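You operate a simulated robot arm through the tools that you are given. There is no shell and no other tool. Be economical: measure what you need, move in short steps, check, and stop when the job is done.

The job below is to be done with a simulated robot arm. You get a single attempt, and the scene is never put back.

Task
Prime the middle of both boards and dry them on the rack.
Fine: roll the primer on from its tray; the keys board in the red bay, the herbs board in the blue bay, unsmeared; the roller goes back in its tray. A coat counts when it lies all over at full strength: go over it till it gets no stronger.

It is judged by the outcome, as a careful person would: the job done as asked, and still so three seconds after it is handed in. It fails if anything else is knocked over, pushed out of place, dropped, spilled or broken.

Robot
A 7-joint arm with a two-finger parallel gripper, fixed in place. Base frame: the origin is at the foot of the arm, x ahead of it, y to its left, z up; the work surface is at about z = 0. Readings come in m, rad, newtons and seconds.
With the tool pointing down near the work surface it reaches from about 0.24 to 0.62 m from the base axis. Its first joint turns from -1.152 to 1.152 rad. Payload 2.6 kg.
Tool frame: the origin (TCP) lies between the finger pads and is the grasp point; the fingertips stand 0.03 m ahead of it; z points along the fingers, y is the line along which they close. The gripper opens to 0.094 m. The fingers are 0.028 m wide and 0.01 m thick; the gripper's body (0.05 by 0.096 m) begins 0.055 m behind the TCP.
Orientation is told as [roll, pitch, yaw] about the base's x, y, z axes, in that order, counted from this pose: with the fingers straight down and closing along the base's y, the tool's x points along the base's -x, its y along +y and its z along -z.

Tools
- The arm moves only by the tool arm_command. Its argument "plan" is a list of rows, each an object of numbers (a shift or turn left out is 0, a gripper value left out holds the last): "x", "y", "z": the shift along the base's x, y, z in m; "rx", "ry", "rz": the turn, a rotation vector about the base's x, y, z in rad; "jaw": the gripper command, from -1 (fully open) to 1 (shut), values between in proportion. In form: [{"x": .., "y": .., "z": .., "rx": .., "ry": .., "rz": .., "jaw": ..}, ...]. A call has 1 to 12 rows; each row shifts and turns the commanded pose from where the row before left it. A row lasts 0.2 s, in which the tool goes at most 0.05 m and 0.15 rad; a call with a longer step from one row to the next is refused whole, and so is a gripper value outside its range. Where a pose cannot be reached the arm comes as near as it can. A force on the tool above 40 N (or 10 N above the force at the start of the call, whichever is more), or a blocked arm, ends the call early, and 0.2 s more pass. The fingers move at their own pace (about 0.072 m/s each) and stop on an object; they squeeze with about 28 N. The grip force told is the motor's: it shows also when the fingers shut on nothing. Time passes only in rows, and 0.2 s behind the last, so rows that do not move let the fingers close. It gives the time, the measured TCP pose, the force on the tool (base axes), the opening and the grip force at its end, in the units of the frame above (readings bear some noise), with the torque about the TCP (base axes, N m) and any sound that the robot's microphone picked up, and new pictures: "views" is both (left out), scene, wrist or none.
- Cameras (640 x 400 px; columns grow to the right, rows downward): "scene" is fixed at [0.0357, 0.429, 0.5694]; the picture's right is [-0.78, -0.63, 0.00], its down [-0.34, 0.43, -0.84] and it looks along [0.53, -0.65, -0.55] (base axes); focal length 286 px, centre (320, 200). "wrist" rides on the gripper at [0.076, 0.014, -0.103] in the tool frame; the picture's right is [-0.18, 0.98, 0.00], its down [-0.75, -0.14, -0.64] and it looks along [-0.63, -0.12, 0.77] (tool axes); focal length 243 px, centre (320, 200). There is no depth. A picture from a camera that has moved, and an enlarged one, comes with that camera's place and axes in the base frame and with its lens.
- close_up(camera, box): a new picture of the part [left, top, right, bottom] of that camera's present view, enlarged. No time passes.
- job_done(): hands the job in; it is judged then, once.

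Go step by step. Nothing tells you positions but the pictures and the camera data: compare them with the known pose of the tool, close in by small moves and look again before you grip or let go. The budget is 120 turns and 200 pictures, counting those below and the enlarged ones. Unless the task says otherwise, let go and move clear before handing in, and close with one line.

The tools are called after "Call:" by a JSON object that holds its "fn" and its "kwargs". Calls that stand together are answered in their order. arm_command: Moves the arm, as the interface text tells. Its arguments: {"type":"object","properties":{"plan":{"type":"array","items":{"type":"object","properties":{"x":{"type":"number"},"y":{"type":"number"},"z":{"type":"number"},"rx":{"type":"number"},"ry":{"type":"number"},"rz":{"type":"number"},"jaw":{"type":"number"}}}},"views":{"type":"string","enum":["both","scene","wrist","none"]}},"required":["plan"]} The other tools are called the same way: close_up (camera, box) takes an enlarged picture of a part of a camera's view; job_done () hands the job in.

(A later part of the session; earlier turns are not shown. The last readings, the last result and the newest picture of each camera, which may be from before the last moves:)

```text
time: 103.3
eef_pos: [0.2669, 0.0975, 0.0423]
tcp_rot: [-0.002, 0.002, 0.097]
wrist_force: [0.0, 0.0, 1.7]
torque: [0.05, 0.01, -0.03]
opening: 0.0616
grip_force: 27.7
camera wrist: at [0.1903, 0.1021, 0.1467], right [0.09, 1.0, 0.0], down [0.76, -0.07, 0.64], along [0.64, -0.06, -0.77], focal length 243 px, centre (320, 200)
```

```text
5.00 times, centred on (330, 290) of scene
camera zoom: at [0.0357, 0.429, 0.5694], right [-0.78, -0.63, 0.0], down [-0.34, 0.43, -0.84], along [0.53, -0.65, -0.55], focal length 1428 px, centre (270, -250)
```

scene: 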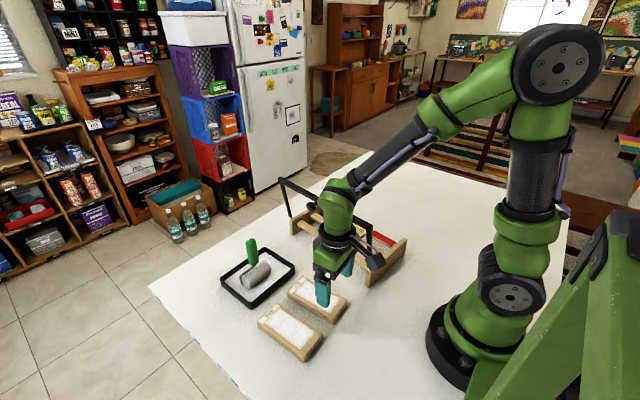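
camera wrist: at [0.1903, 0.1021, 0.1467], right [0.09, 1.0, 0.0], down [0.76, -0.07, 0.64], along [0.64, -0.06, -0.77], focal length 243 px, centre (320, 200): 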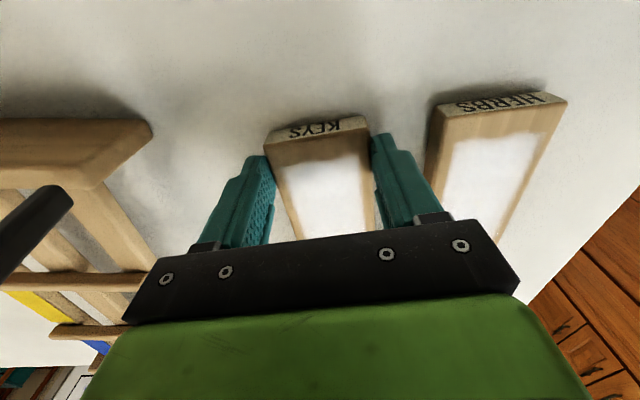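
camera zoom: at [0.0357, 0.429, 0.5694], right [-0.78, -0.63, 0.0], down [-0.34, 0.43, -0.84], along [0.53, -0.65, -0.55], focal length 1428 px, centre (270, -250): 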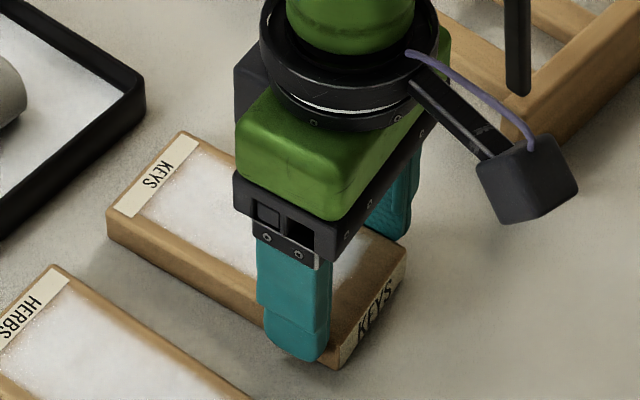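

Gripped (opening 0.0616). Lifting straight up to check that it holds level.

Call:
{"fn": "arm_command", "kwargs": {"plan": [{"z": 0.01}, {"z": 0.02}, {"z": 0.03}, {"z": 0.03}, {}], "views": "both"}}

Call:
{"fn": "close_up", "kwargs": {"camera": "scene", "box": [275, 220, 375, 320]}}

```text
time: 104.5
eef_pos: [0.2663, 0.0955, 0.1329]
tcp_rot: [-0.003, 0.002, 0.097]
wrist_force: [-0.7, 0.6, -1.1]
torque: [0.0, 0.04, 0.0]
opening: 0.0613
grip_force: 28.2
camera wrist: at [0.1901, 0.1023, 0.2368], right [0.09, 1.0, 0.0], down [0.76, -0.07, 0.64], along [0.64, -0.06, -0.77], focal length 243 px, centre (320, 200)
```

scene: 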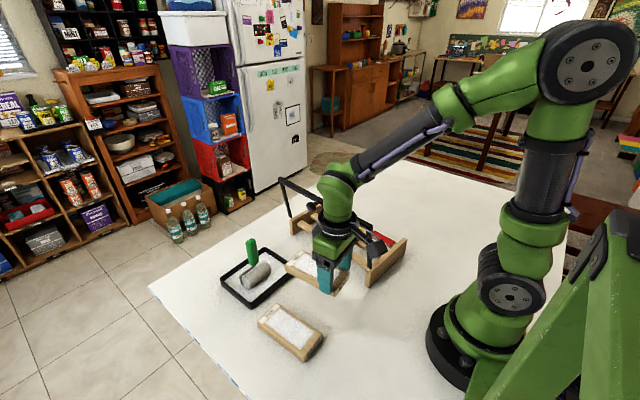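
wrist: 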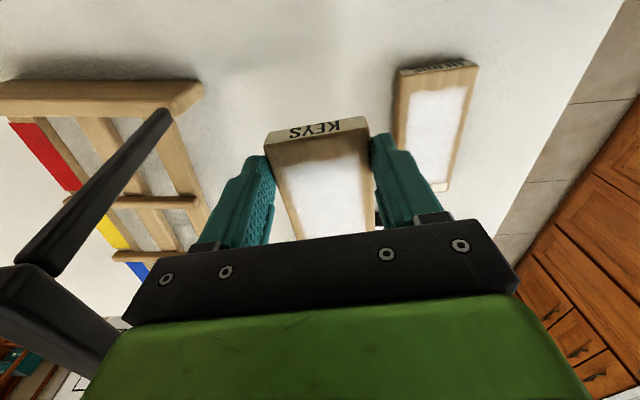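

```text
4.00 times, centred on (325, 270) of scene
camera zoom: at [0.0357, 0.429, 0.5694], right [-0.78, -0.63, 0.0], down [-0.34, 0.43, -0.84], along [0.53, -0.65, -0.55], focal length 1142 px, centre (300, -80)
```

zoom: 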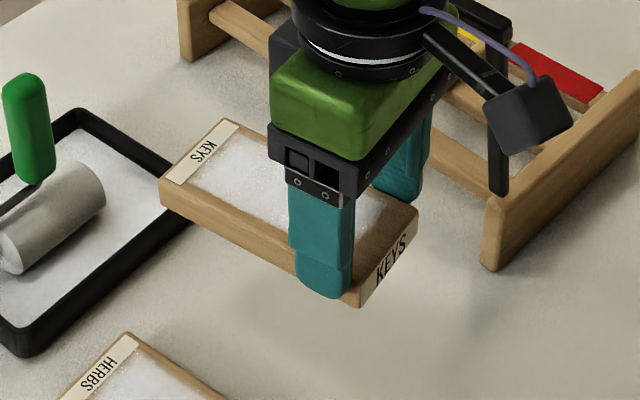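

Held level. I'll raise it well above the bar and turn it 1.37 rad so the label end points to +y.

Call:
{"fn": "arm_command", "kwargs": {"plan": [{"z": 0.042}, {"z": 0.042}, {"z": 0.042}, {"z": 0.042, "x": 0.01}, {"rz": 0.1}, {"rz": 0.12}, {"rz": 0.12}, {"rz": 0.12}, {"rz": 0.12}, {"rz": 0.12}, {}], "views": "scene"}}

Call:
{"fn": "arm_command", "kwargs": {"plan": [{"rz": 0.12}, {"rz": 0.12}, {"rz": 0.12}, {"rz": 0.12}, {"rz": 0.12}, {"rz": 0.07}, {}], "views": "both"}}

```text
time: 106.9
eef_pos: [0.2752, 0.0938, 0.3014]
tcp_rot: [-0.003, 0.001, 0.8]
wrist_force: [0.1, -0.3, -1.0]
torque: [-0.03, 0.02, 0.03]
opening: 0.061
grip_force: 28.0
```

scene: 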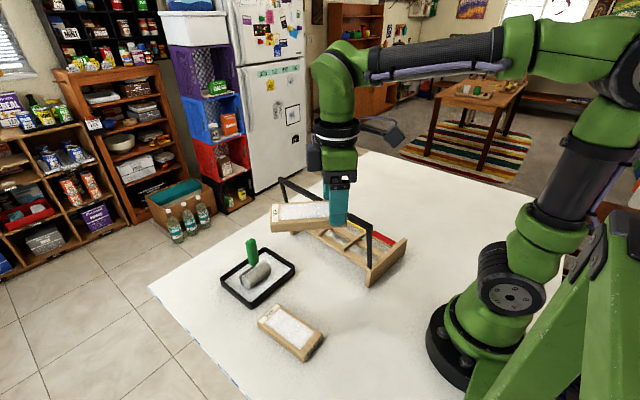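

```text
time: 108.5
eef_pos: [0.2768, 0.0955, 0.3021]
tcp_rot: [-0.004, 0.001, 1.468]
wrist_force: [0.8, 0.5, -1.4]
torque: [-0.07, 0.0, 0.01]
opening: 0.0611
grip_force: 27.8
camera wrist: at [0.2546, 0.0206, 0.4049], right [-0.96, 0.28, 0.0], down [0.22, 0.74, 0.64], along [0.18, 0.61, -0.77], focal length 243 px, centre (320, 200)
```

scene: 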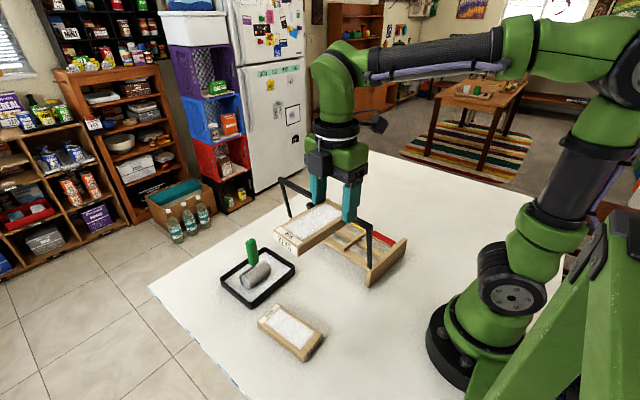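
wrist: 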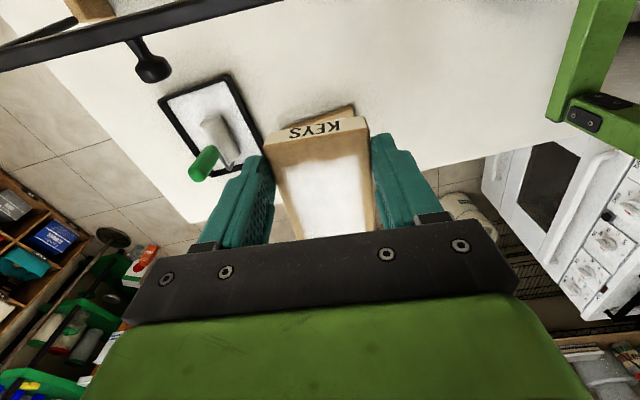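

Now over the bar to above the red bay.

Call:
{"fn": "arm_command", "kwargs": {"plan": [{"y": -0.045}, {"y": -0.047}, {"y": -0.047}, {"y": -0.047}, {"y": -0.047, "x": 0.006}, {}, {}], "views": "both"}}

Call:
{"fn": "close_up", "kwargs": {"camera": "wrist", "box": [160, 0, 480, 200]}}

Call:
{"fn": "close_up", "kwargs": {"camera": "scene", "box": [280, 150, 420, 300]}}

```text
time: 110.1
eef_pos: [0.2795, -0.1408, 0.3013]
tcp_rot: [-0.004, 0.001, 1.468]
wrist_force: [0.3, 0.6, -0.7]
torque: [-0.06, -0.01, 0.0]
opening: 0.0615
grip_force: 28.3
camera wrist: at [0.2581, -0.2145, 0.405], right [-0.96, 0.28, 0.0], down [0.22, 0.74, 0.64], along [0.18, 0.61, -0.77], focal length 243 px, centre (320, 200)
```

scene: 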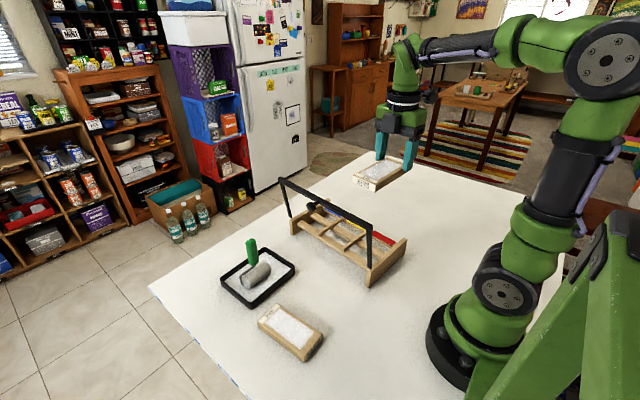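
wrist: 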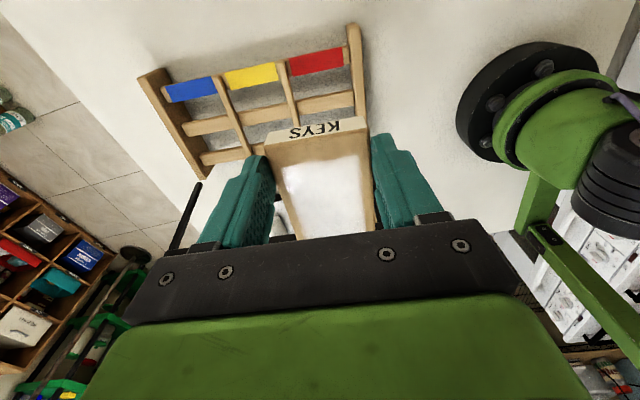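

```text
2.00 times, centred on (320, 100) of wrist
camera zoom: at [0.2581, -0.2145, 0.405], right [-0.96, 0.28, 0.0], down [0.22, 0.74, 0.64], along [0.18, 0.61, -0.77], focal length 485 px, centre (320, 400)
```

zoom: 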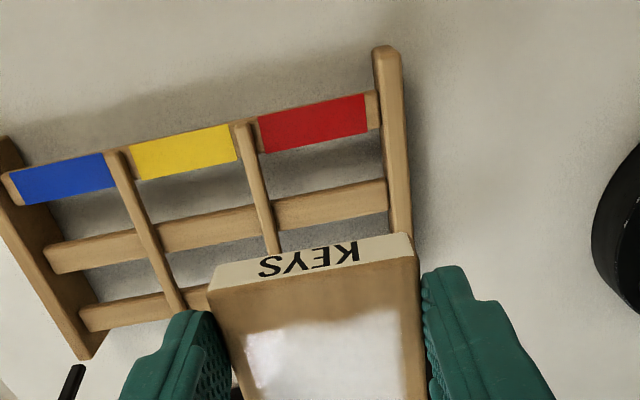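

```text
2.67 times, centred on (350, 225) of scene
camera zoom: at [0.0357, 0.429, 0.5694], right [-0.78, -0.63, 0.0], down [-0.34, 0.43, -0.84], along [0.53, -0.65, -0.55], focal length 762 px, centre (240, 133)
```

zoom: 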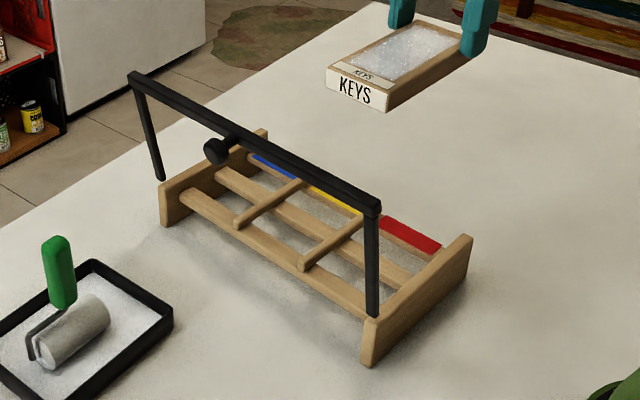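

The wrist view shows the bays clearly: red bay centre is about (0.285, -0.101). I'll shift slightly and lower to just above the walls.

Call:
{"fn": "arm_command", "kwargs": {"plan": [{"x": 0.001, "y": -0.004}, {"z": -0.045}, {"z": -0.045}, {"z": -0.045}, {"z": -0.04}, {}, {}], "views": "both"}}

Call:
{"fn": "close_up", "kwargs": {"camera": "wrist", "box": [160, 0, 480, 200]}}

Call:
{"fn": "close_up", "kwargs": {"camera": "scene", "box": [310, 180, 420, 290]}}

```text
time: 111.7
eef_pos: [0.2824, -0.1409, 0.1263]
tcp_rot: [-0.001, 0.002, 1.468]
wrist_force: [2.0, -0.3, -1.0]
torque: [-0.06, 0.03, -0.01]
opening: 0.0613
grip_force: 27.5
camera wrist: at [0.2614, -0.2158, 0.2306], right [-0.96, 0.28, 0.0], down [0.22, 0.74, 0.64], along [0.18, 0.61, -0.77], focal length 243 px, centre (320, 200)
```

scene: 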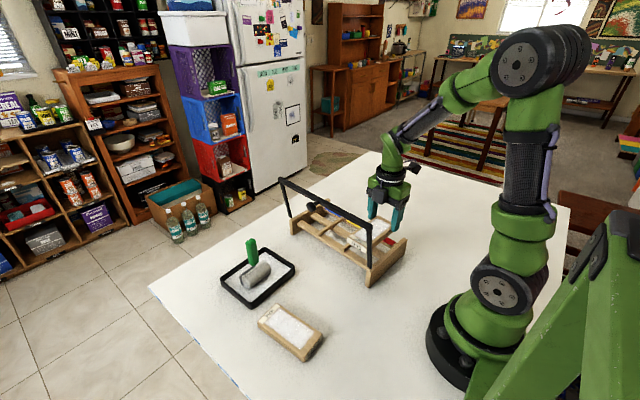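
wrist: 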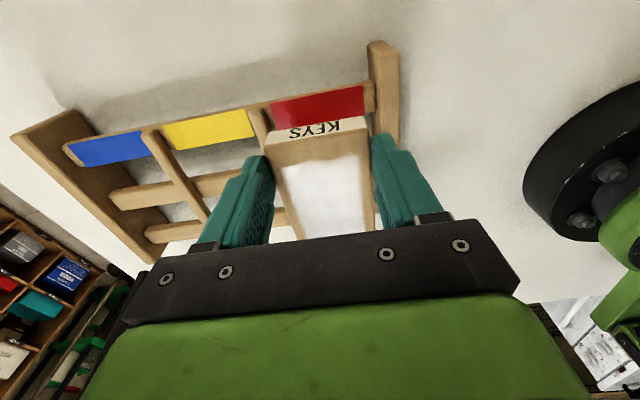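

```text
2.00 times, centred on (320, 100) of wrist
camera zoom: at [0.2614, -0.2158, 0.2306], right [-0.96, 0.28, 0.0], down [0.22, 0.74, 0.64], along [0.18, 0.61, -0.77], focal length 485 px, centre (320, 400)
```

zoom: 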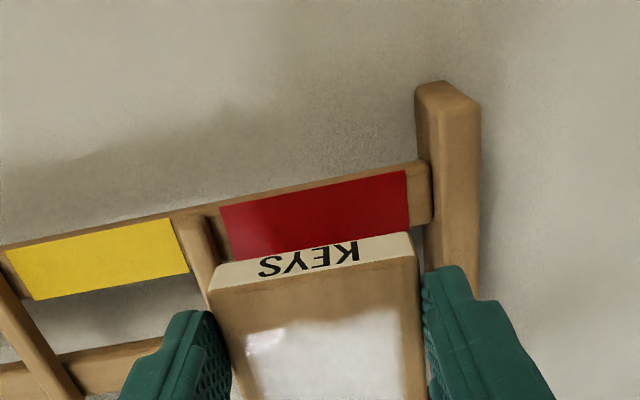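

```text
3.64 times, centred on (365, 235) of scene
camera zoom: at [0.0357, 0.429, 0.5694], right [-0.78, -0.63, 0.0], down [-0.34, 0.43, -0.84], along [0.53, -0.65, -0.55], focal length 1039 px, centre (156, 73)
```

zoom: 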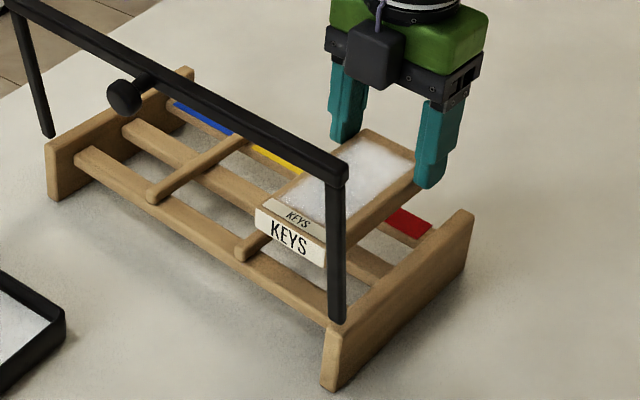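

The board is nearly over the red bay. I'll shift about 3 mm toward the block and 4 mm back, then lower.

Call:
{"fn": "arm_command", "kwargs": {"plan": [{"x": -0.003, "y": -0.004}, {"z": -0.015}, {"z": -0.012}, {}, {}], "views": "wrist"}}

Call:
{"fn": "close_up", "kwargs": {"camera": "wrist", "box": [160, 0, 480, 200]}}

Call:
{"fn": "close_up", "kwargs": {"camera": "scene", "box": [350, 200, 410, 260]}}

```text
time: 112.9
eef_pos: [0.2811, -0.1443, 0.0984]
tcp_rot: [-0.001, 0.001, 1.469]
wrist_force: [-0.7, 0.1, -1.0]
torque: [-0.06, 0.02, 0.04]
opening: 0.0613
grip_force: 28.1
camera wrist: at [0.2582, -0.2196, 0.2027], right [-0.96, 0.28, 0.0], down [0.22, 0.74, 0.64], along [0.18, 0.61, -0.77], focal length 243 px, centre (320, 200)
```

wrist: 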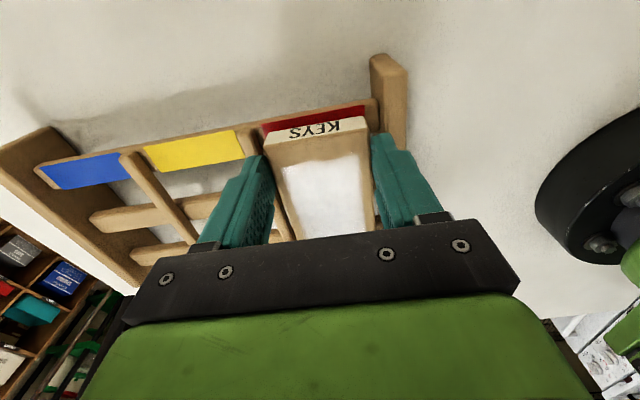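

```text
2.00 times, centred on (320, 100) of wrist
camera zoom: at [0.2582, -0.2196, 0.2027], right [-0.96, 0.28, 0.0], down [0.22, 0.74, 0.64], along [0.18, 0.61, -0.77], focal length 485 px, centre (320, 400)
```

zoom: 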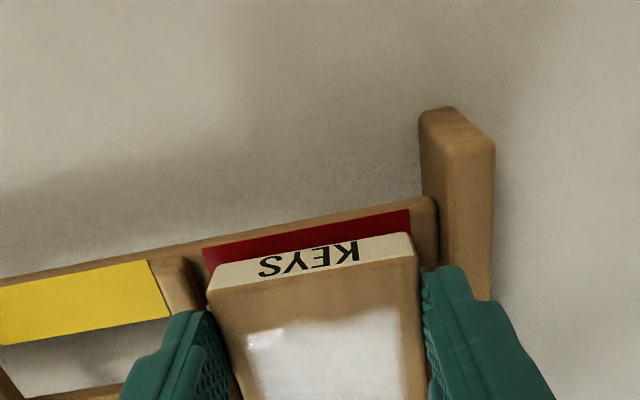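

```text
6.67 times, centred on (380, 230) of scene
camera zoom: at [0.0357, 0.429, 0.5694], right [-0.78, -0.63, 0.0], down [-0.34, 0.43, -0.84], along [0.53, -0.65, -0.55], focal length 1904 px, centre (-80, 0)
```

zoom: 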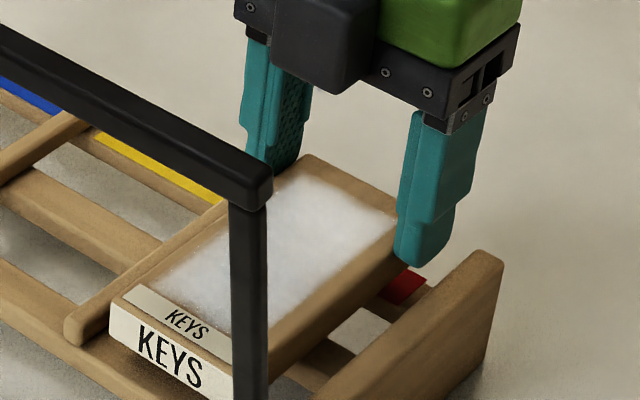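

Well centred now. Lowering the last few mm with force checks.

Call:
{"fn": "arm_command", "kwargs": {"plan": [{"z": -0.003}, {}, {"z": -0.0015}, {}], "views": "none"}}

```text
time: 113.9
eef_pos: [0.2798, -0.1465, 0.0954]
tcp_rot: [-0.003, 0.002, 1.468]
wrist_force: [0.0, 0.2, -1.1]
torque: [-0.06, -0.03, 0.0]
opening: 0.0613
grip_force: 28.6
```

Call:
{"fn": "arm_command", "kwargs": {"plan": [{"z": -0.0015}, {}, {"z": -0.001}, {}], "views": "none"}}

Call:
{"fn": "close_up", "kwargs": {"camera": "scene", "box": [350, 200, 410, 260]}}

Call:
{"fn": "close_up", "kwargs": {"camera": "wrist", "box": [240, 80, 440, 220]}}

```text
time: 114.9
eef_pos: [0.2804, -0.146, 0.0927]
tcp_rot: [-0.004, 0.0, 1.467]
wrist_force: [0.0, -0.1, -1.6]
torque: [-0.06, -0.01, 0.03]
opening: 0.0613
grip_force: 27.9
```

```text
6.67 times, centred on (380, 230) of scene
camera zoom: at [0.0357, 0.429, 0.5694], right [-0.78, -0.63, 0.0], down [-0.34, 0.43, -0.84], along [0.53, -0.65, -0.55], focal length 1904 px, centre (-80, 0)
```

zoom: 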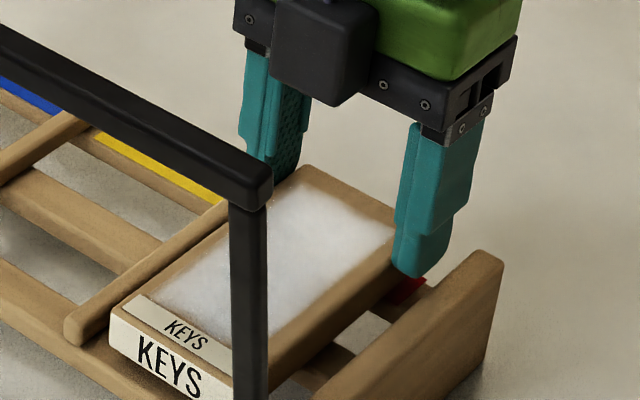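

```text
2.86 times, centred on (340, 150) of wrist
camera zoom: at [0.2587, -0.2208, 0.1963], right [-0.96, 0.28, 0.0], down [0.22, 0.74, 0.64], along [0.18, 0.61, -0.77], focal length 693 px, centre (263, 343)
```

zoom: 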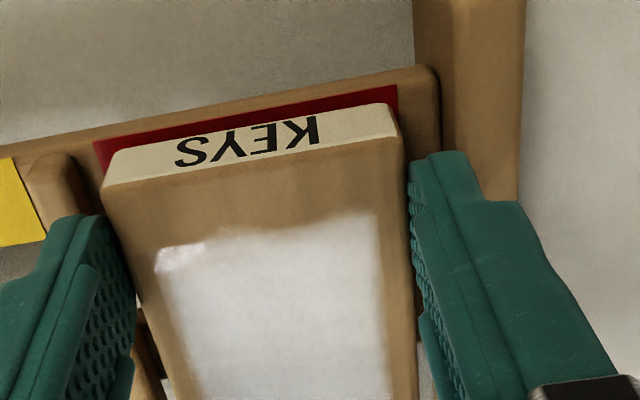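

Call:
{"fn": "arm_command", "kwargs": {"plan": [{"z": -0.001}, {}, {"z": -0.001}, {}], "views": "none"}}

```text
time: 115.9
eef_pos: [0.2804, -0.1465, 0.0908]
tcp_rot: [-0.003, 0.003, 1.468]
wrist_force: [0.9, 0.0, -1.8]
torque: [-0.06, -0.03, 0.01]
opening: 0.0612
grip_force: 27.9
```

Call:
{"fn": "arm_command", "kwargs": {"plan": [{"z": -0.001}, {}, {"z": -0.001}, {}], "views": "none"}}

Call:
{"fn": "close_up", "kwargs": {"camera": "wrist", "box": [240, 80, 440, 220]}}

Call:
{"fn": "close_up", "kwargs": {"camera": "scene", "box": [350, 200, 410, 260]}}

```text
time: 116.9
eef_pos: [0.2805, -0.1445, 0.0876]
tcp_rot: [-0.003, 0.002, 1.468]
wrist_force: [-0.7, 0.1, -1.9]
torque: [-0.07, 0.0, -0.01]
opening: 0.0612
grip_force: 27.6
```

```text
2.86 times, centred on (340, 150) of wrist
camera zoom: at [0.2585, -0.2205, 0.1919], right [-0.96, 0.28, 0.0], down [0.22, 0.74, 0.64], along [0.18, 0.61, -0.77], focal length 693 px, centre (263, 343)
```

zoom: 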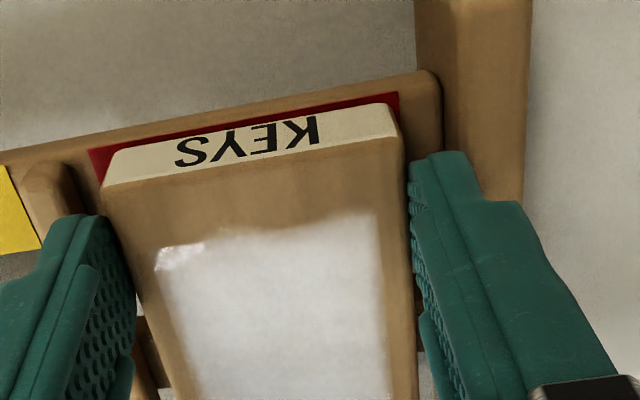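

```text
6.67 times, centred on (380, 230) of scene
camera zoom: at [0.0357, 0.429, 0.5694], right [-0.78, -0.63, 0.0], down [-0.34, 0.43, -0.84], along [0.53, -0.65, -0.55], focal length 1904 px, centre (-80, 0)
```

zoom: 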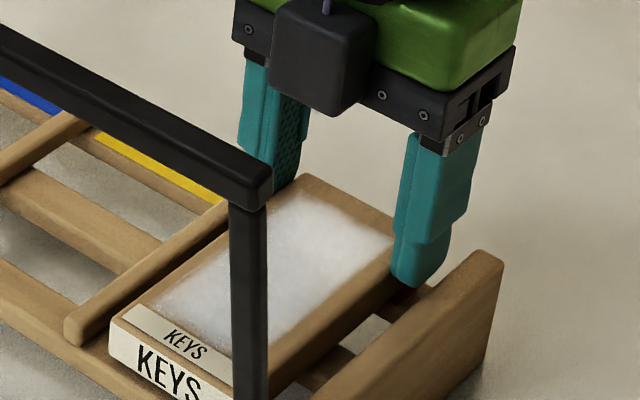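

Call:
{"fn": "arm_command", "kwargs": {"plan": [{"z": -0.001}, {}, {"z": -0.001}, {}], "views": "none"}}

```text
time: 117.9
eef_pos: [0.2792, -0.1473, 0.0873]
tcp_rot: [-0.001, 0.004, 1.466]
wrist_force: [-1.4, 0.2, -2.3]
torque: [-0.06, -0.01, 0.0]
opening: 0.0614
grip_force: 27.7
```

Call:
{"fn": "arm_command", "kwargs": {"plan": [{"z": -0.001}, {}, {}], "views": "none"}}

```text
time: 118.7
eef_pos: [0.2816, -0.1455, 0.0854]
tcp_rot: [-0.002, 0.001, 1.467]
wrist_force: [0.0, -0.2, -0.8]
torque: [-0.06, -0.01, 0.02]
opening: 0.0612
grip_force: 27.8
```

Call:
{"fn": "arm_command", "kwargs": {"plan": [{"z": -0.001}, {}, {}], "views": "none"}}

Call:
{"fn": "close_up", "kwargs": {"camera": "wrist", "box": [240, 80, 440, 220]}}

Call:
{"fn": "close_up", "kwargs": {"camera": "scene", "box": [350, 200, 410, 260]}}

```text
time: 119.5
eef_pos: [0.2806, -0.1476, 0.0853]
tcp_rot: [-0.004, 0.002, 1.466]
wrist_force: [-9.2, 1.3, 23.1]
torque: [0.41, 0.4, 0.09]
opening: 0.0615
grip_force: 27.5
```

```text
2.86 times, centred on (340, 150) of wrist
camera zoom: at [0.2584, -0.2204, 0.1886], right [-0.96, 0.29, 0.0], down [0.22, 0.74, 0.64], along [0.19, 0.61, -0.77], focal length 693 px, centre (263, 343)
```

zoom: 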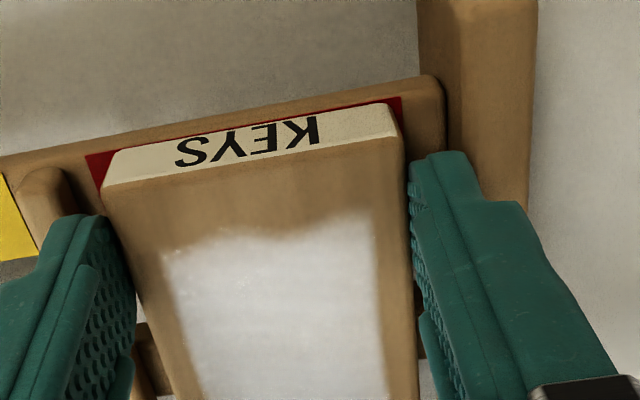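

```text
6.67 times, centred on (380, 230) of scene
camera zoom: at [0.0356, 0.429, 0.5694], right [-0.78, -0.63, 0.0], down [-0.34, 0.43, -0.84], along [0.53, -0.65, -0.55], focal length 1904 px, centre (-80, 0)
```

zoom: 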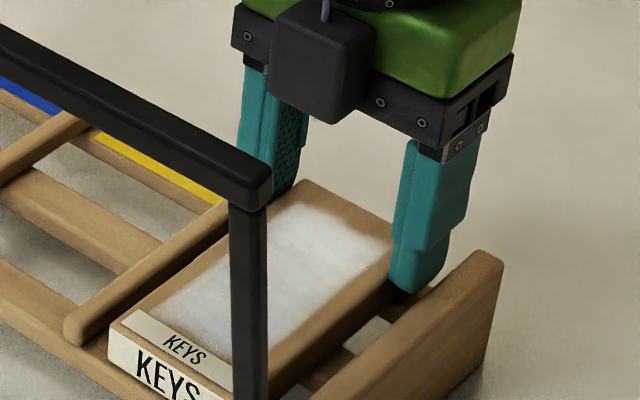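

Contact at 23 N: the board is on the slats. I'll relieve the load a touch and open slightly, watching for any side force on the rack.

Call:
{"fn": "arm_command", "kwargs": {"plan": [{"z": 0.0008}, {"jaw": -0.35}, {}], "views": "none"}}

Call:
{"fn": "close_up", "kwargs": {"camera": "wrist", "box": [240, 80, 440, 220]}}

```text
time: 120.3
eef_pos: [0.2805, -0.1465, 0.0841]
tcp_rot: [-0.003, 0.002, 1.468]
wrist_force: [0.0, 0.4, -1.0]
torque: [0.0, 0.02, 0.0]
opening: 0.0634
grip_force: 0.1
```

```text
2.86 times, centred on (340, 150) of wrist
camera zoom: at [0.2586, -0.2206, 0.1884], right [-0.96, 0.28, 0.0], down [0.22, 0.74, 0.64], along [0.18, 0.61, -0.77], focal length 693 px, centre (263, 343)
```

zoom: 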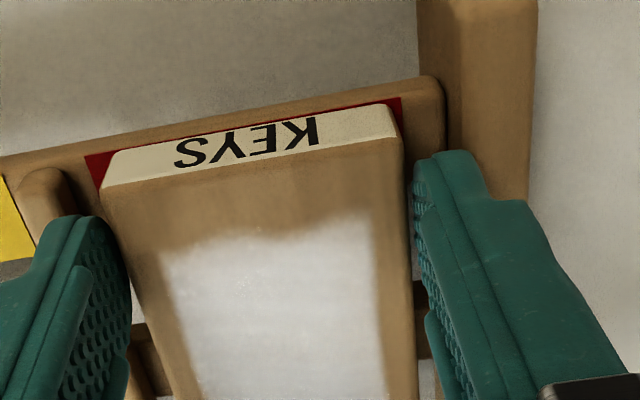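

Released with no side load. I'll rise a few mm, open more, then go up.

Call:
{"fn": "arm_command", "kwargs": {"plan": [{"z": 0.004}, {"z": 0.006, "jaw": -0.4}, {"z": 0.01, "jaw": -0.6}, {"z": 0.03}, {"z": 0.04}, {"z": 0.045}, {"z": 0.045}, {"z": 0.03}, {}], "views": "both"}}

Call:
{"fn": "close_up", "kwargs": {"camera": "scene", "box": [270, 170, 420, 290]}}

Call:
{"fn": "close_up", "kwargs": {"camera": "wrist", "box": [100, 0, 420, 200]}}

```text
time: 122.3
eef_pos: [0.2822, -0.1461, 0.2947]
tcp_rot: [-0.002, 0.003, 1.469]
wrist_force: [-0.7, 0.0, -0.6]
torque: [0.02, -0.01, -0.05]
opening: 0.0749
grip_force: 0.0
camera wrist: at [0.2592, -0.2208, 0.3975], right [-0.96, 0.28, 0.0], down [0.22, 0.74, 0.64], along [0.18, 0.61, -0.77], focal length 243 px, centre (320, 200)
```

scene: 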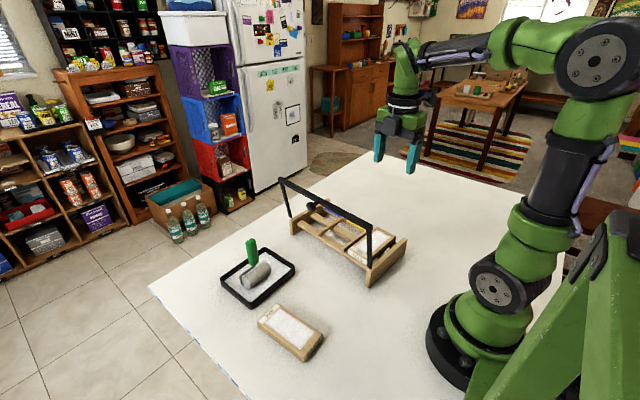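
wrist: 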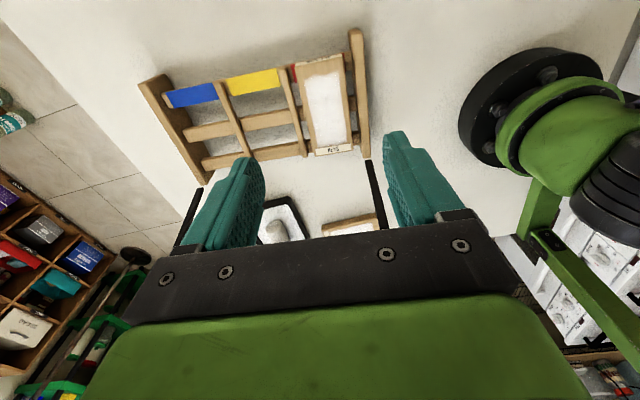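

```text
3.33 times, centred on (345, 230) of scene
camera zoom: at [0.0357, 0.429, 0.5694], right [-0.78, -0.63, 0.0], down [-0.34, 0.43, -0.84], along [0.53, -0.65, -0.55], focal length 952 px, centre (237, 100)
```

zoom: 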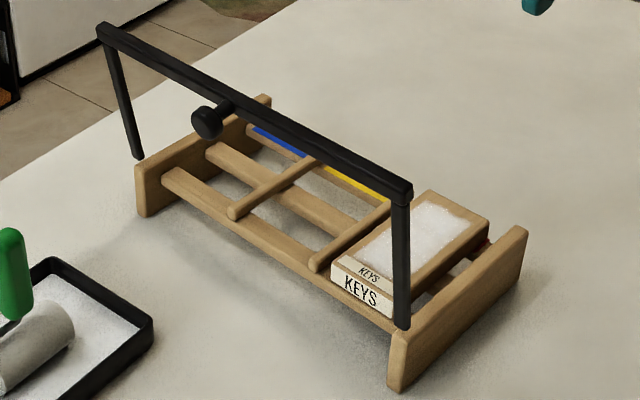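

```text
2.00 times, centred on (260, 100) of wrist
camera zoom: at [0.2592, -0.2208, 0.3975], right [-0.96, 0.28, 0.0], down [0.22, 0.74, 0.64], along [0.18, 0.61, -0.77], focal length 485 px, centre (440, 400)
```

zoom: 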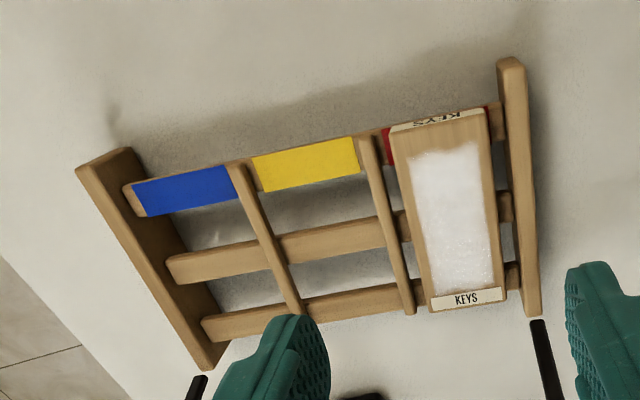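

Keys sits cleanly in the red bay. Next I'll go back for herbs, keeping high over the bar.

Call:
{"fn": "arm_command", "kwargs": {"plan": [{"y": 0.042}, {"y": 0.042}, {"y": 0.042}, {"y": 0.042, "rz": -0.1}, {"y": 0.042, "rz": -0.12}, {"y": 0.042, "rz": -0.12}, {"y": 0.042, "x": -0.01, "rz": -0.12}, {"y": 0.043, "x": -0.01, "rz": -0.12}, {"rz": -0.12}, {"rz": -0.12}, {"rz": -0.12}, {"rz": -0.12}], "views": "none"}}

Call:
{"fn": "arm_command", "kwargs": {"plan": [{"rz": -0.12}, {"rz": -0.12}, {"rz": -0.12, "z": -0.03}, {"z": -0.03}, {}], "views": "both"}}

Call:
{"fn": "close_up", "kwargs": {"camera": "wrist", "box": [240, 0, 440, 160]}}

```text
time: 124.9
eef_pos: [0.2609, 0.1908, 0.2949]
tcp_rot: [-0.002, 0.001, 0.406]
wrist_force: [-0.3, 0.4, 0.5]
torque: [-0.03, 0.02, 0.0]
opening: 0.0754
grip_force: 0.0
```

```text
time: 126.1
eef_pos: [0.2613, 0.1921, 0.234]
tcp_rot: [-0.003, 0.001, 0.045]
wrist_force: [-0.1, 0.2, 0.8]
torque: [0.0, 0.01, 0.02]
opening: 0.0751
grip_force: 0.1
camera wrist: at [0.1839, 0.2023, 0.3385], right [0.14, 0.99, 0.0], down [0.76, -0.1, 0.64], along [0.63, -0.09, -0.77], focal length 243 px, centre (320, 200)
```

scene: 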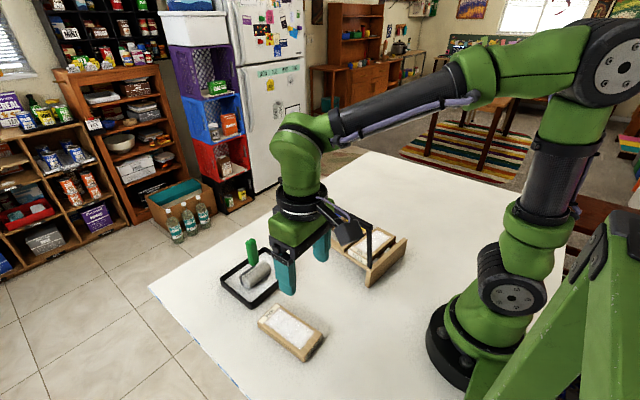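
wrist: 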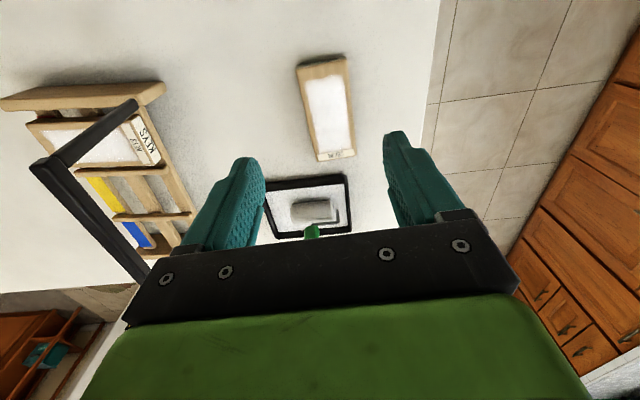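

```text
2.50 times, centred on (340, 80) of wrist
camera zoom: at [0.1839, 0.2023, 0.3385], right [0.14, 0.99, 0.0], down [0.76, -0.1, 0.64], along [0.63, -0.09, -0.77], focal length 606 px, centre (270, 500)
```

zoom: 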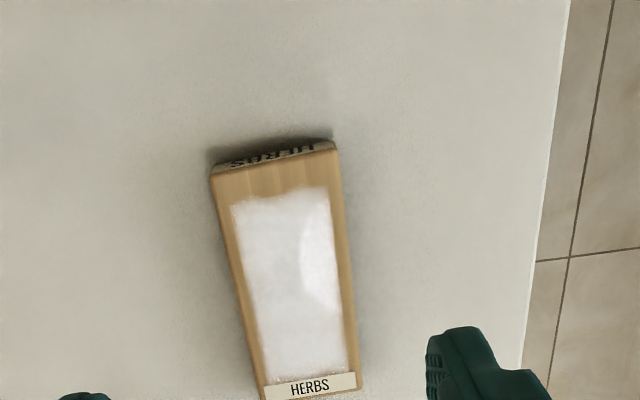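

Herbs is at centre (0.305, 0.197), yaw 0.04. I'll descend around its bare end.

Call:
{"fn": "arm_command", "kwargs": {"plan": [{"y": 0.003, "jaw": -0.75}, {"z": -0.045}, {"z": -0.045}, {"z": -0.045}, {"z": -0.03}, {"z": -0.016}, {}], "views": "none"}}

Call:
{"fn": "close_up", "kwargs": {"camera": "wrist", "box": [180, 0, 460, 240]}}

Call:
{"fn": "close_up", "kwargs": {"camera": "scene", "box": [250, 270, 350, 370]}}

```text
time: 127.7
eef_pos: [0.2603, 0.1941, 0.0531]
tcp_rot: [-0.004, 0.002, 0.048]
wrist_force: [-0.1, 0.4, -0.6]
torque: [0.02, -0.02, -0.02]
opening: 0.082
grip_force: 0.0
```

```text
1.67 times, centred on (320, 120) of wrist
camera zoom: at [0.1844, 0.2047, 0.1571], right [0.14, 0.99, 0.0], down [0.76, -0.1, 0.64], along [0.63, -0.09, -0.77], focal length 404 px, centre (320, 333)
```

zoom: 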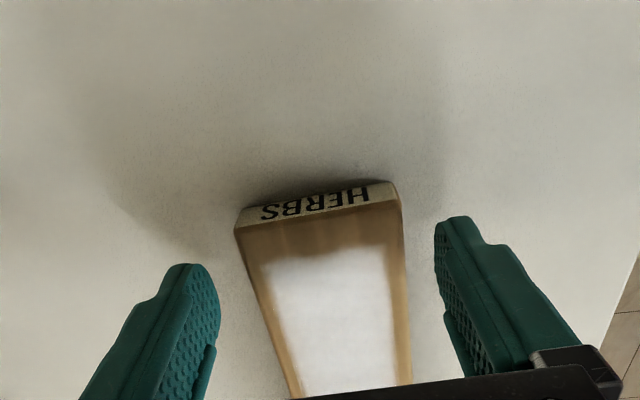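

```text
4.00 times, centred on (300, 320) of scene
camera zoom: at [0.0357, 0.429, 0.5694], right [-0.78, -0.63, 0.0], down [-0.34, 0.43, -0.84], along [0.53, -0.65, -0.55], focal length 1142 px, centre (400, -280)
```

zoom: 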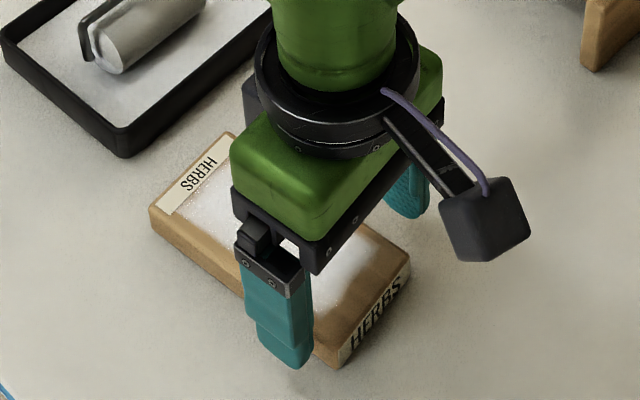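

Well centred. I'll lower to grip height and close.

Call:
{"fn": "arm_command", "kwargs": {"plan": [{"z": -0.0105}, {}, {"jaw": -0.3}, {"jaw": 0.5}, {}, {}, {}], "views": "none"}}

Call:
{"fn": "arm_command", "kwargs": {"plan": [{"z": 0.01}, {"z": 0.02}, {"z": 0.03}, {"z": 0.04}, {"z": 0.045}, {"z": 0.045}, {"z": 0.045}, {"z": 0.02, "x": 0.01}, {}], "views": "both"}}

```text
time: 129.3
eef_pos: [0.2606, 0.1949, 0.0432]
tcp_rot: [-0.002, 0.004, 0.047]
wrist_force: [0.6, -0.5, -0.3]
torque: [-0.01, 0.02, 0.02]
opening: 0.0612
grip_force: 27.8
```

```text
time: 131.3
eef_pos: [0.272, 0.1942, 0.2993]
tcp_rot: [-0.003, 0.002, 0.048]
wrist_force: [-0.2, 0.2, -1.0]
torque: [0.0, 0.05, -0.04]
opening: 0.0615
grip_force: 27.9
camera wrist: at [0.1955, 0.2048, 0.4026], right [0.14, 0.99, 0.0], down [0.76, -0.1, 0.64], along [0.63, -0.09, -0.77], focal length 243 px, centre (320, 200)
```

scene: 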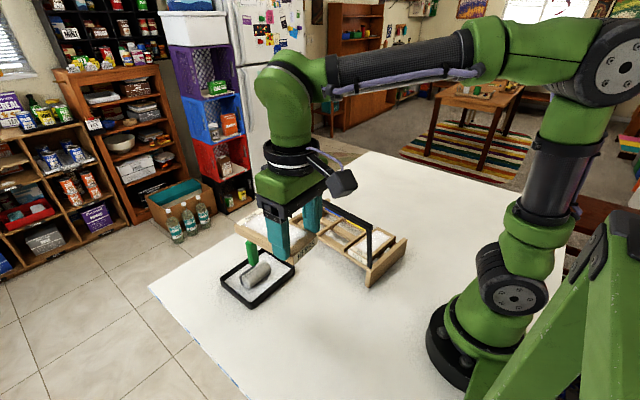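
wrist: 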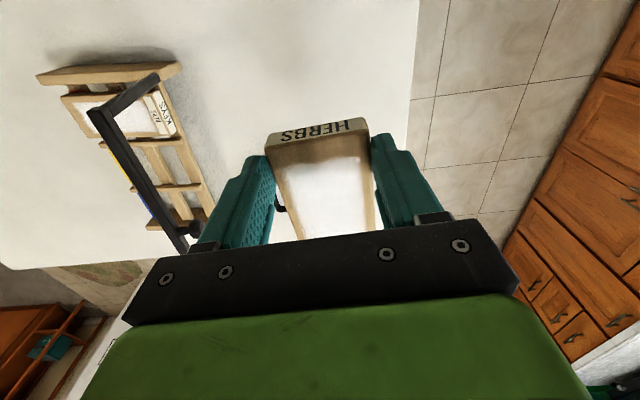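

Herbs is held level. I'll turn it, then carry it over to the blue bay.

Call:
{"fn": "arm_command", "kwargs": {"plan": [{"rz": 0.1}, {"rz": 0.12}, {"rz": 0.12}, {"rz": 0.12}, {"rz": 0.12}, {"rz": 0.12}, {"rz": 0.12}, {"rz": 0.12}, {"rz": 0.12}, {"rz": 0.12}, {"rz": 0.12}, {"rz": 0.12}], "views": "none"}}

Call:
{"fn": "arm_command", "kwargs": {"plan": [{"x": 0.019, "y": -0.036}, {"x": 0.019, "y": -0.036}, {"x": 0.019, "y": -0.036}, {"x": 0.019, "y": -0.036}, {"x": 0.019, "y": -0.036}, {"x": 0.019, "y": -0.036}, {"x": 0.019, "y": -0.036}, {"x": 0.019, "y": -0.036}, {"x": 0.019, "y": -0.036}, {"x": 0.019, "y": -0.036}, {}, {}], "views": "both"}}

Call:
{"fn": "close_up", "kwargs": {"camera": "wrist", "box": [220, 0, 540, 200]}}

```text
time: 133.9
eef_pos: [0.2703, 0.1939, 0.2976]
tcp_rot: [-0.004, 0.002, 1.47]
wrist_force: [-0.2, -0.5, -0.6]
torque: [-0.06, -0.02, 0.04]
opening: 0.0613
grip_force: 27.7
```

```text
time: 136.5
eef_pos: [0.4609, -0.1675, 0.3]
tcp_rot: [-0.002, 0.003, 1.469]
wrist_force: [-0.6, 0.1, -0.5]
torque: [-0.06, -0.01, 0.01]
opening: 0.0613
grip_force: 28.3
camera wrist: at [0.4396, -0.2421, 0.403], right [-0.96, 0.28, 0.0], down [0.22, 0.74, 0.64], along [0.18, 0.61, -0.77], focal length 243 px, centre (320, 200)
```

scene: 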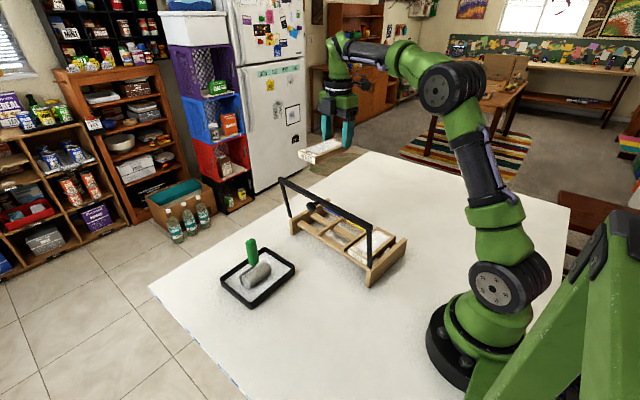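
wrist: 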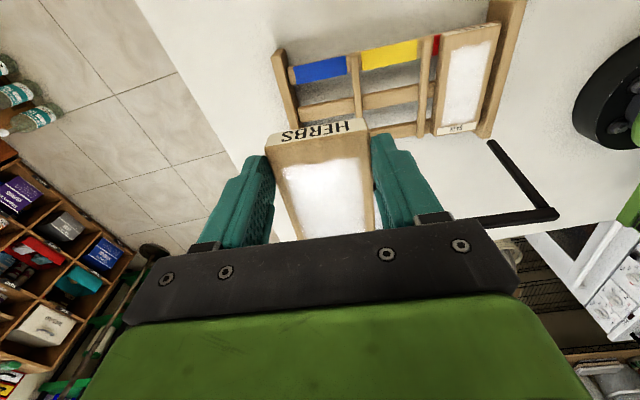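

```text
2.00 times, centred on (380, 100) of wrist
camera zoom: at [0.4396, -0.2421, 0.403], right [-0.96, 0.28, 0.0], down [0.22, 0.74, 0.64], along [0.18, 0.61, -0.77], focal length 485 px, centre (200, 400)
```

zoom: 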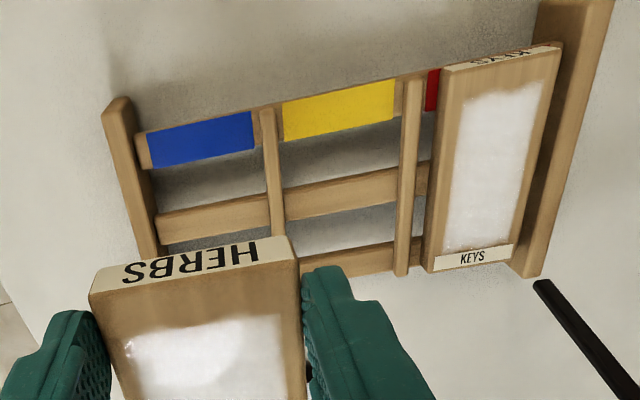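

I'm above the blue bay. I'll shift -2 mm in x and +5 mm in y, then lower to just over the walls.

Call:
{"fn": "arm_command", "kwargs": {"plan": [{"x": -0.002, "y": 0.005}, {"z": -0.045}, {"z": -0.045}, {"z": -0.045}, {"z": -0.038}, {}, {}], "views": "scene"}}

Call:
{"fn": "close_up", "kwargs": {"camera": "wrist", "box": [160, 0, 480, 200]}}

Call:
{"fn": "close_up", "kwargs": {"camera": "scene", "box": [270, 150, 390, 270]}}

```text
time: 138.1
eef_pos: [0.46, -0.1595, 0.1266]
tcp_rot: [-0.004, 0.002, 1.467]
wrist_force: [-0.4, -0.8, -1.2]
torque: [-0.05, 0.01, 0.01]
opening: 0.0615
grip_force: 27.5
```

scene: 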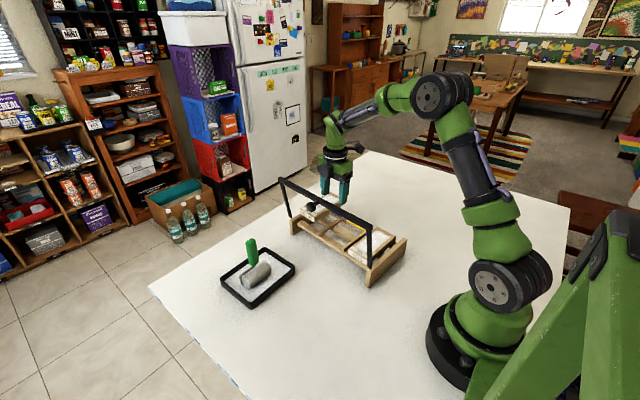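

```text
2.00 times, centred on (320, 100) of wrist
camera zoom: at [0.4372, -0.2342, 0.2299], right [-0.96, 0.28, 0.0], down [0.22, 0.74, 0.64], along [0.18, 0.61, -0.77], focal length 485 px, centre (320, 400)
```

zoom: 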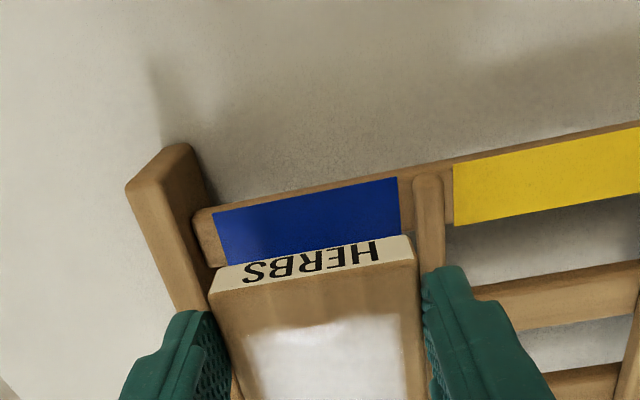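

```text
3.33 times, centred on (330, 210) of scene
camera zoom: at [0.0357, 0.429, 0.5694], right [-0.78, -0.63, 0.0], down [-0.34, 0.43, -0.84], along [0.53, -0.65, -0.55], focal length 952 px, centre (287, 167)
```

zoom: 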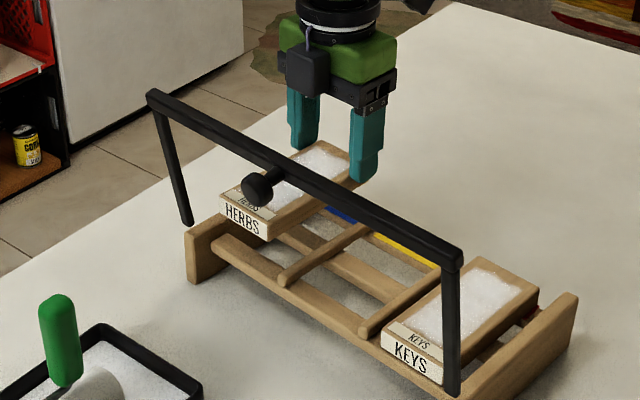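

Herbs is about 2.5 mm toward the divider side. I'll correct and lower.

Call:
{"fn": "arm_command", "kwargs": {"plan": [{"x": 0.0025}, {"z": -0.015}, {"z": -0.013}, {"z": -0.005}, {}, {}], "views": "none"}}

Call:
{"fn": "close_up", "kwargs": {"camera": "wrist", "box": [160, 40, 480, 240]}}

Call:
{"fn": "close_up", "kwargs": {"camera": "scene", "box": [290, 170, 370, 250]}}

```text
time: 139.5
eef_pos: [0.4608, -0.1611, 0.093]
tcp_rot: [-0.002, 0.001, 1.468]
wrist_force: [0.4, -0.1, -1.5]
torque: [-0.08, 0.03, -0.02]
opening: 0.0612
grip_force: 27.7
```

```text
2.00 times, centred on (320, 140) of wrist
camera zoom: at [0.4391, -0.2354, 0.1968], right [-0.96, 0.28, 0.0], down [0.22, 0.74, 0.64], along [0.18, 0.61, -0.77], focal length 485 px, centre (320, 320)
```

zoom: 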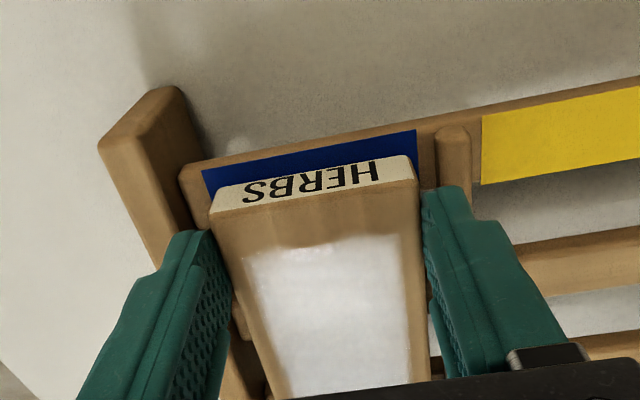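

```text
5.00 times, centred on (330, 210) of scene
camera zoom: at [0.0357, 0.429, 0.5694], right [-0.78, -0.63, 0.0], down [-0.34, 0.43, -0.84], along [0.53, -0.65, -0.55], focal length 1428 px, centre (270, 150)
```

zoom: 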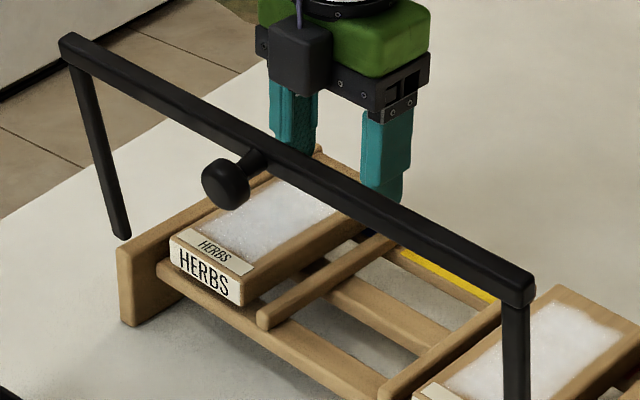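

Centred. Stepping down to the slats.

Call:
{"fn": "arm_command", "kwargs": {"plan": [{"x": 0.001, "z": -0.002}, {"z": -0.002}, {"z": -0.002}, {}, {}], "views": "none"}}

```text
time: 140.7
eef_pos: [0.4615, -0.16, 0.0864]
tcp_rot: [-0.001, 0.001, 1.467]
wrist_force: [-0.1, 0.0, -1.2]
torque: [-0.02, -0.01, -0.03]
opening: 0.0612
grip_force: 28.2
```

Call:
{"fn": "arm_command", "kwargs": {"plan": [{"z": -0.001}, {}, {}], "views": "none"}}

```text
time: 141.5
eef_pos: [0.4635, -0.1613, 0.0856]
tcp_rot: [-0.002, 0.002, 1.467]
wrist_force: [0.1, -0.6, 0.3]
torque: [0.04, 0.06, 0.0]
opening: 0.0613
grip_force: 27.7
```

Call:
{"fn": "arm_command", "kwargs": {"plan": [{"z": -0.0007}, {}, {}], "views": "none"}}

Call:
{"fn": "close_up", "kwargs": {"camera": "wrist", "box": [220, 60, 440, 220]}}

```text
time: 142.3
eef_pos: [0.4631, -0.1624, 0.0858]
tcp_rot: [-0.004, 0.002, 1.465]
wrist_force: [-4.6, -0.3, 11.0]
torque: [0.58, 0.29, 0.15]
opening: 0.0612
grip_force: 27.9
```

```text
2.50 times, centred on (330, 140) of wrist
camera zoom: at [0.4406, -0.2358, 0.1892], right [-0.96, 0.29, 0.0], down [0.22, 0.74, 0.64], along [0.19, 0.61, -0.77], focal length 606 px, centre (295, 350)
```

zoom: 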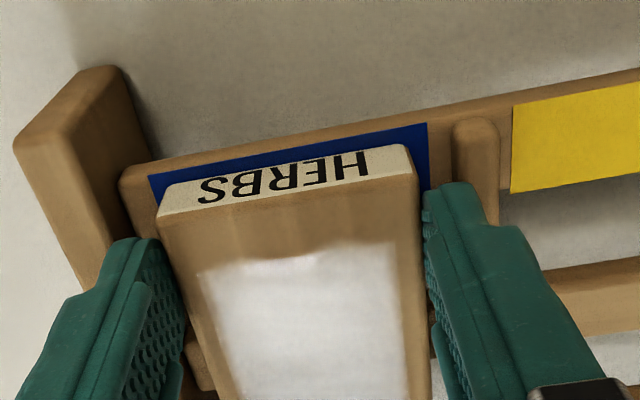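

Seated at 11 N and centred on the strip. Releasing gently.

Call:
{"fn": "arm_command", "kwargs": {"plan": [{"z": 0.0004}, {"jaw": -0.35}, {}], "views": "none"}}

Call:
{"fn": "close_up", "kwargs": {"camera": "wrist", "box": [220, 60, 440, 220]}}

```text
time: 143.1
eef_pos: [0.4612, -0.161, 0.0848]
tcp_rot: [-0.001, 0.0, 1.468]
wrist_force: [-0.3, 0.0, 0.4]
torque: [0.02, 0.01, 0.01]
opening: 0.0636
grip_force: 0.0
```

```text
2.50 times, centred on (330, 140) of wrist
camera zoom: at [0.4402, -0.2356, 0.1882], right [-0.96, 0.28, 0.0], down [0.22, 0.74, 0.64], along [0.18, 0.61, -0.77], focal length 606 px, centre (295, 350)
```

zoom: 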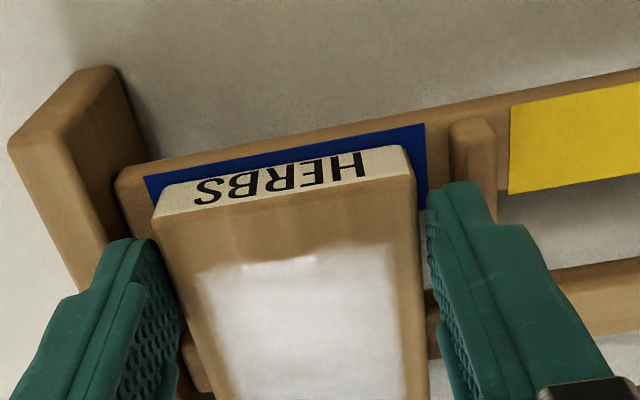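

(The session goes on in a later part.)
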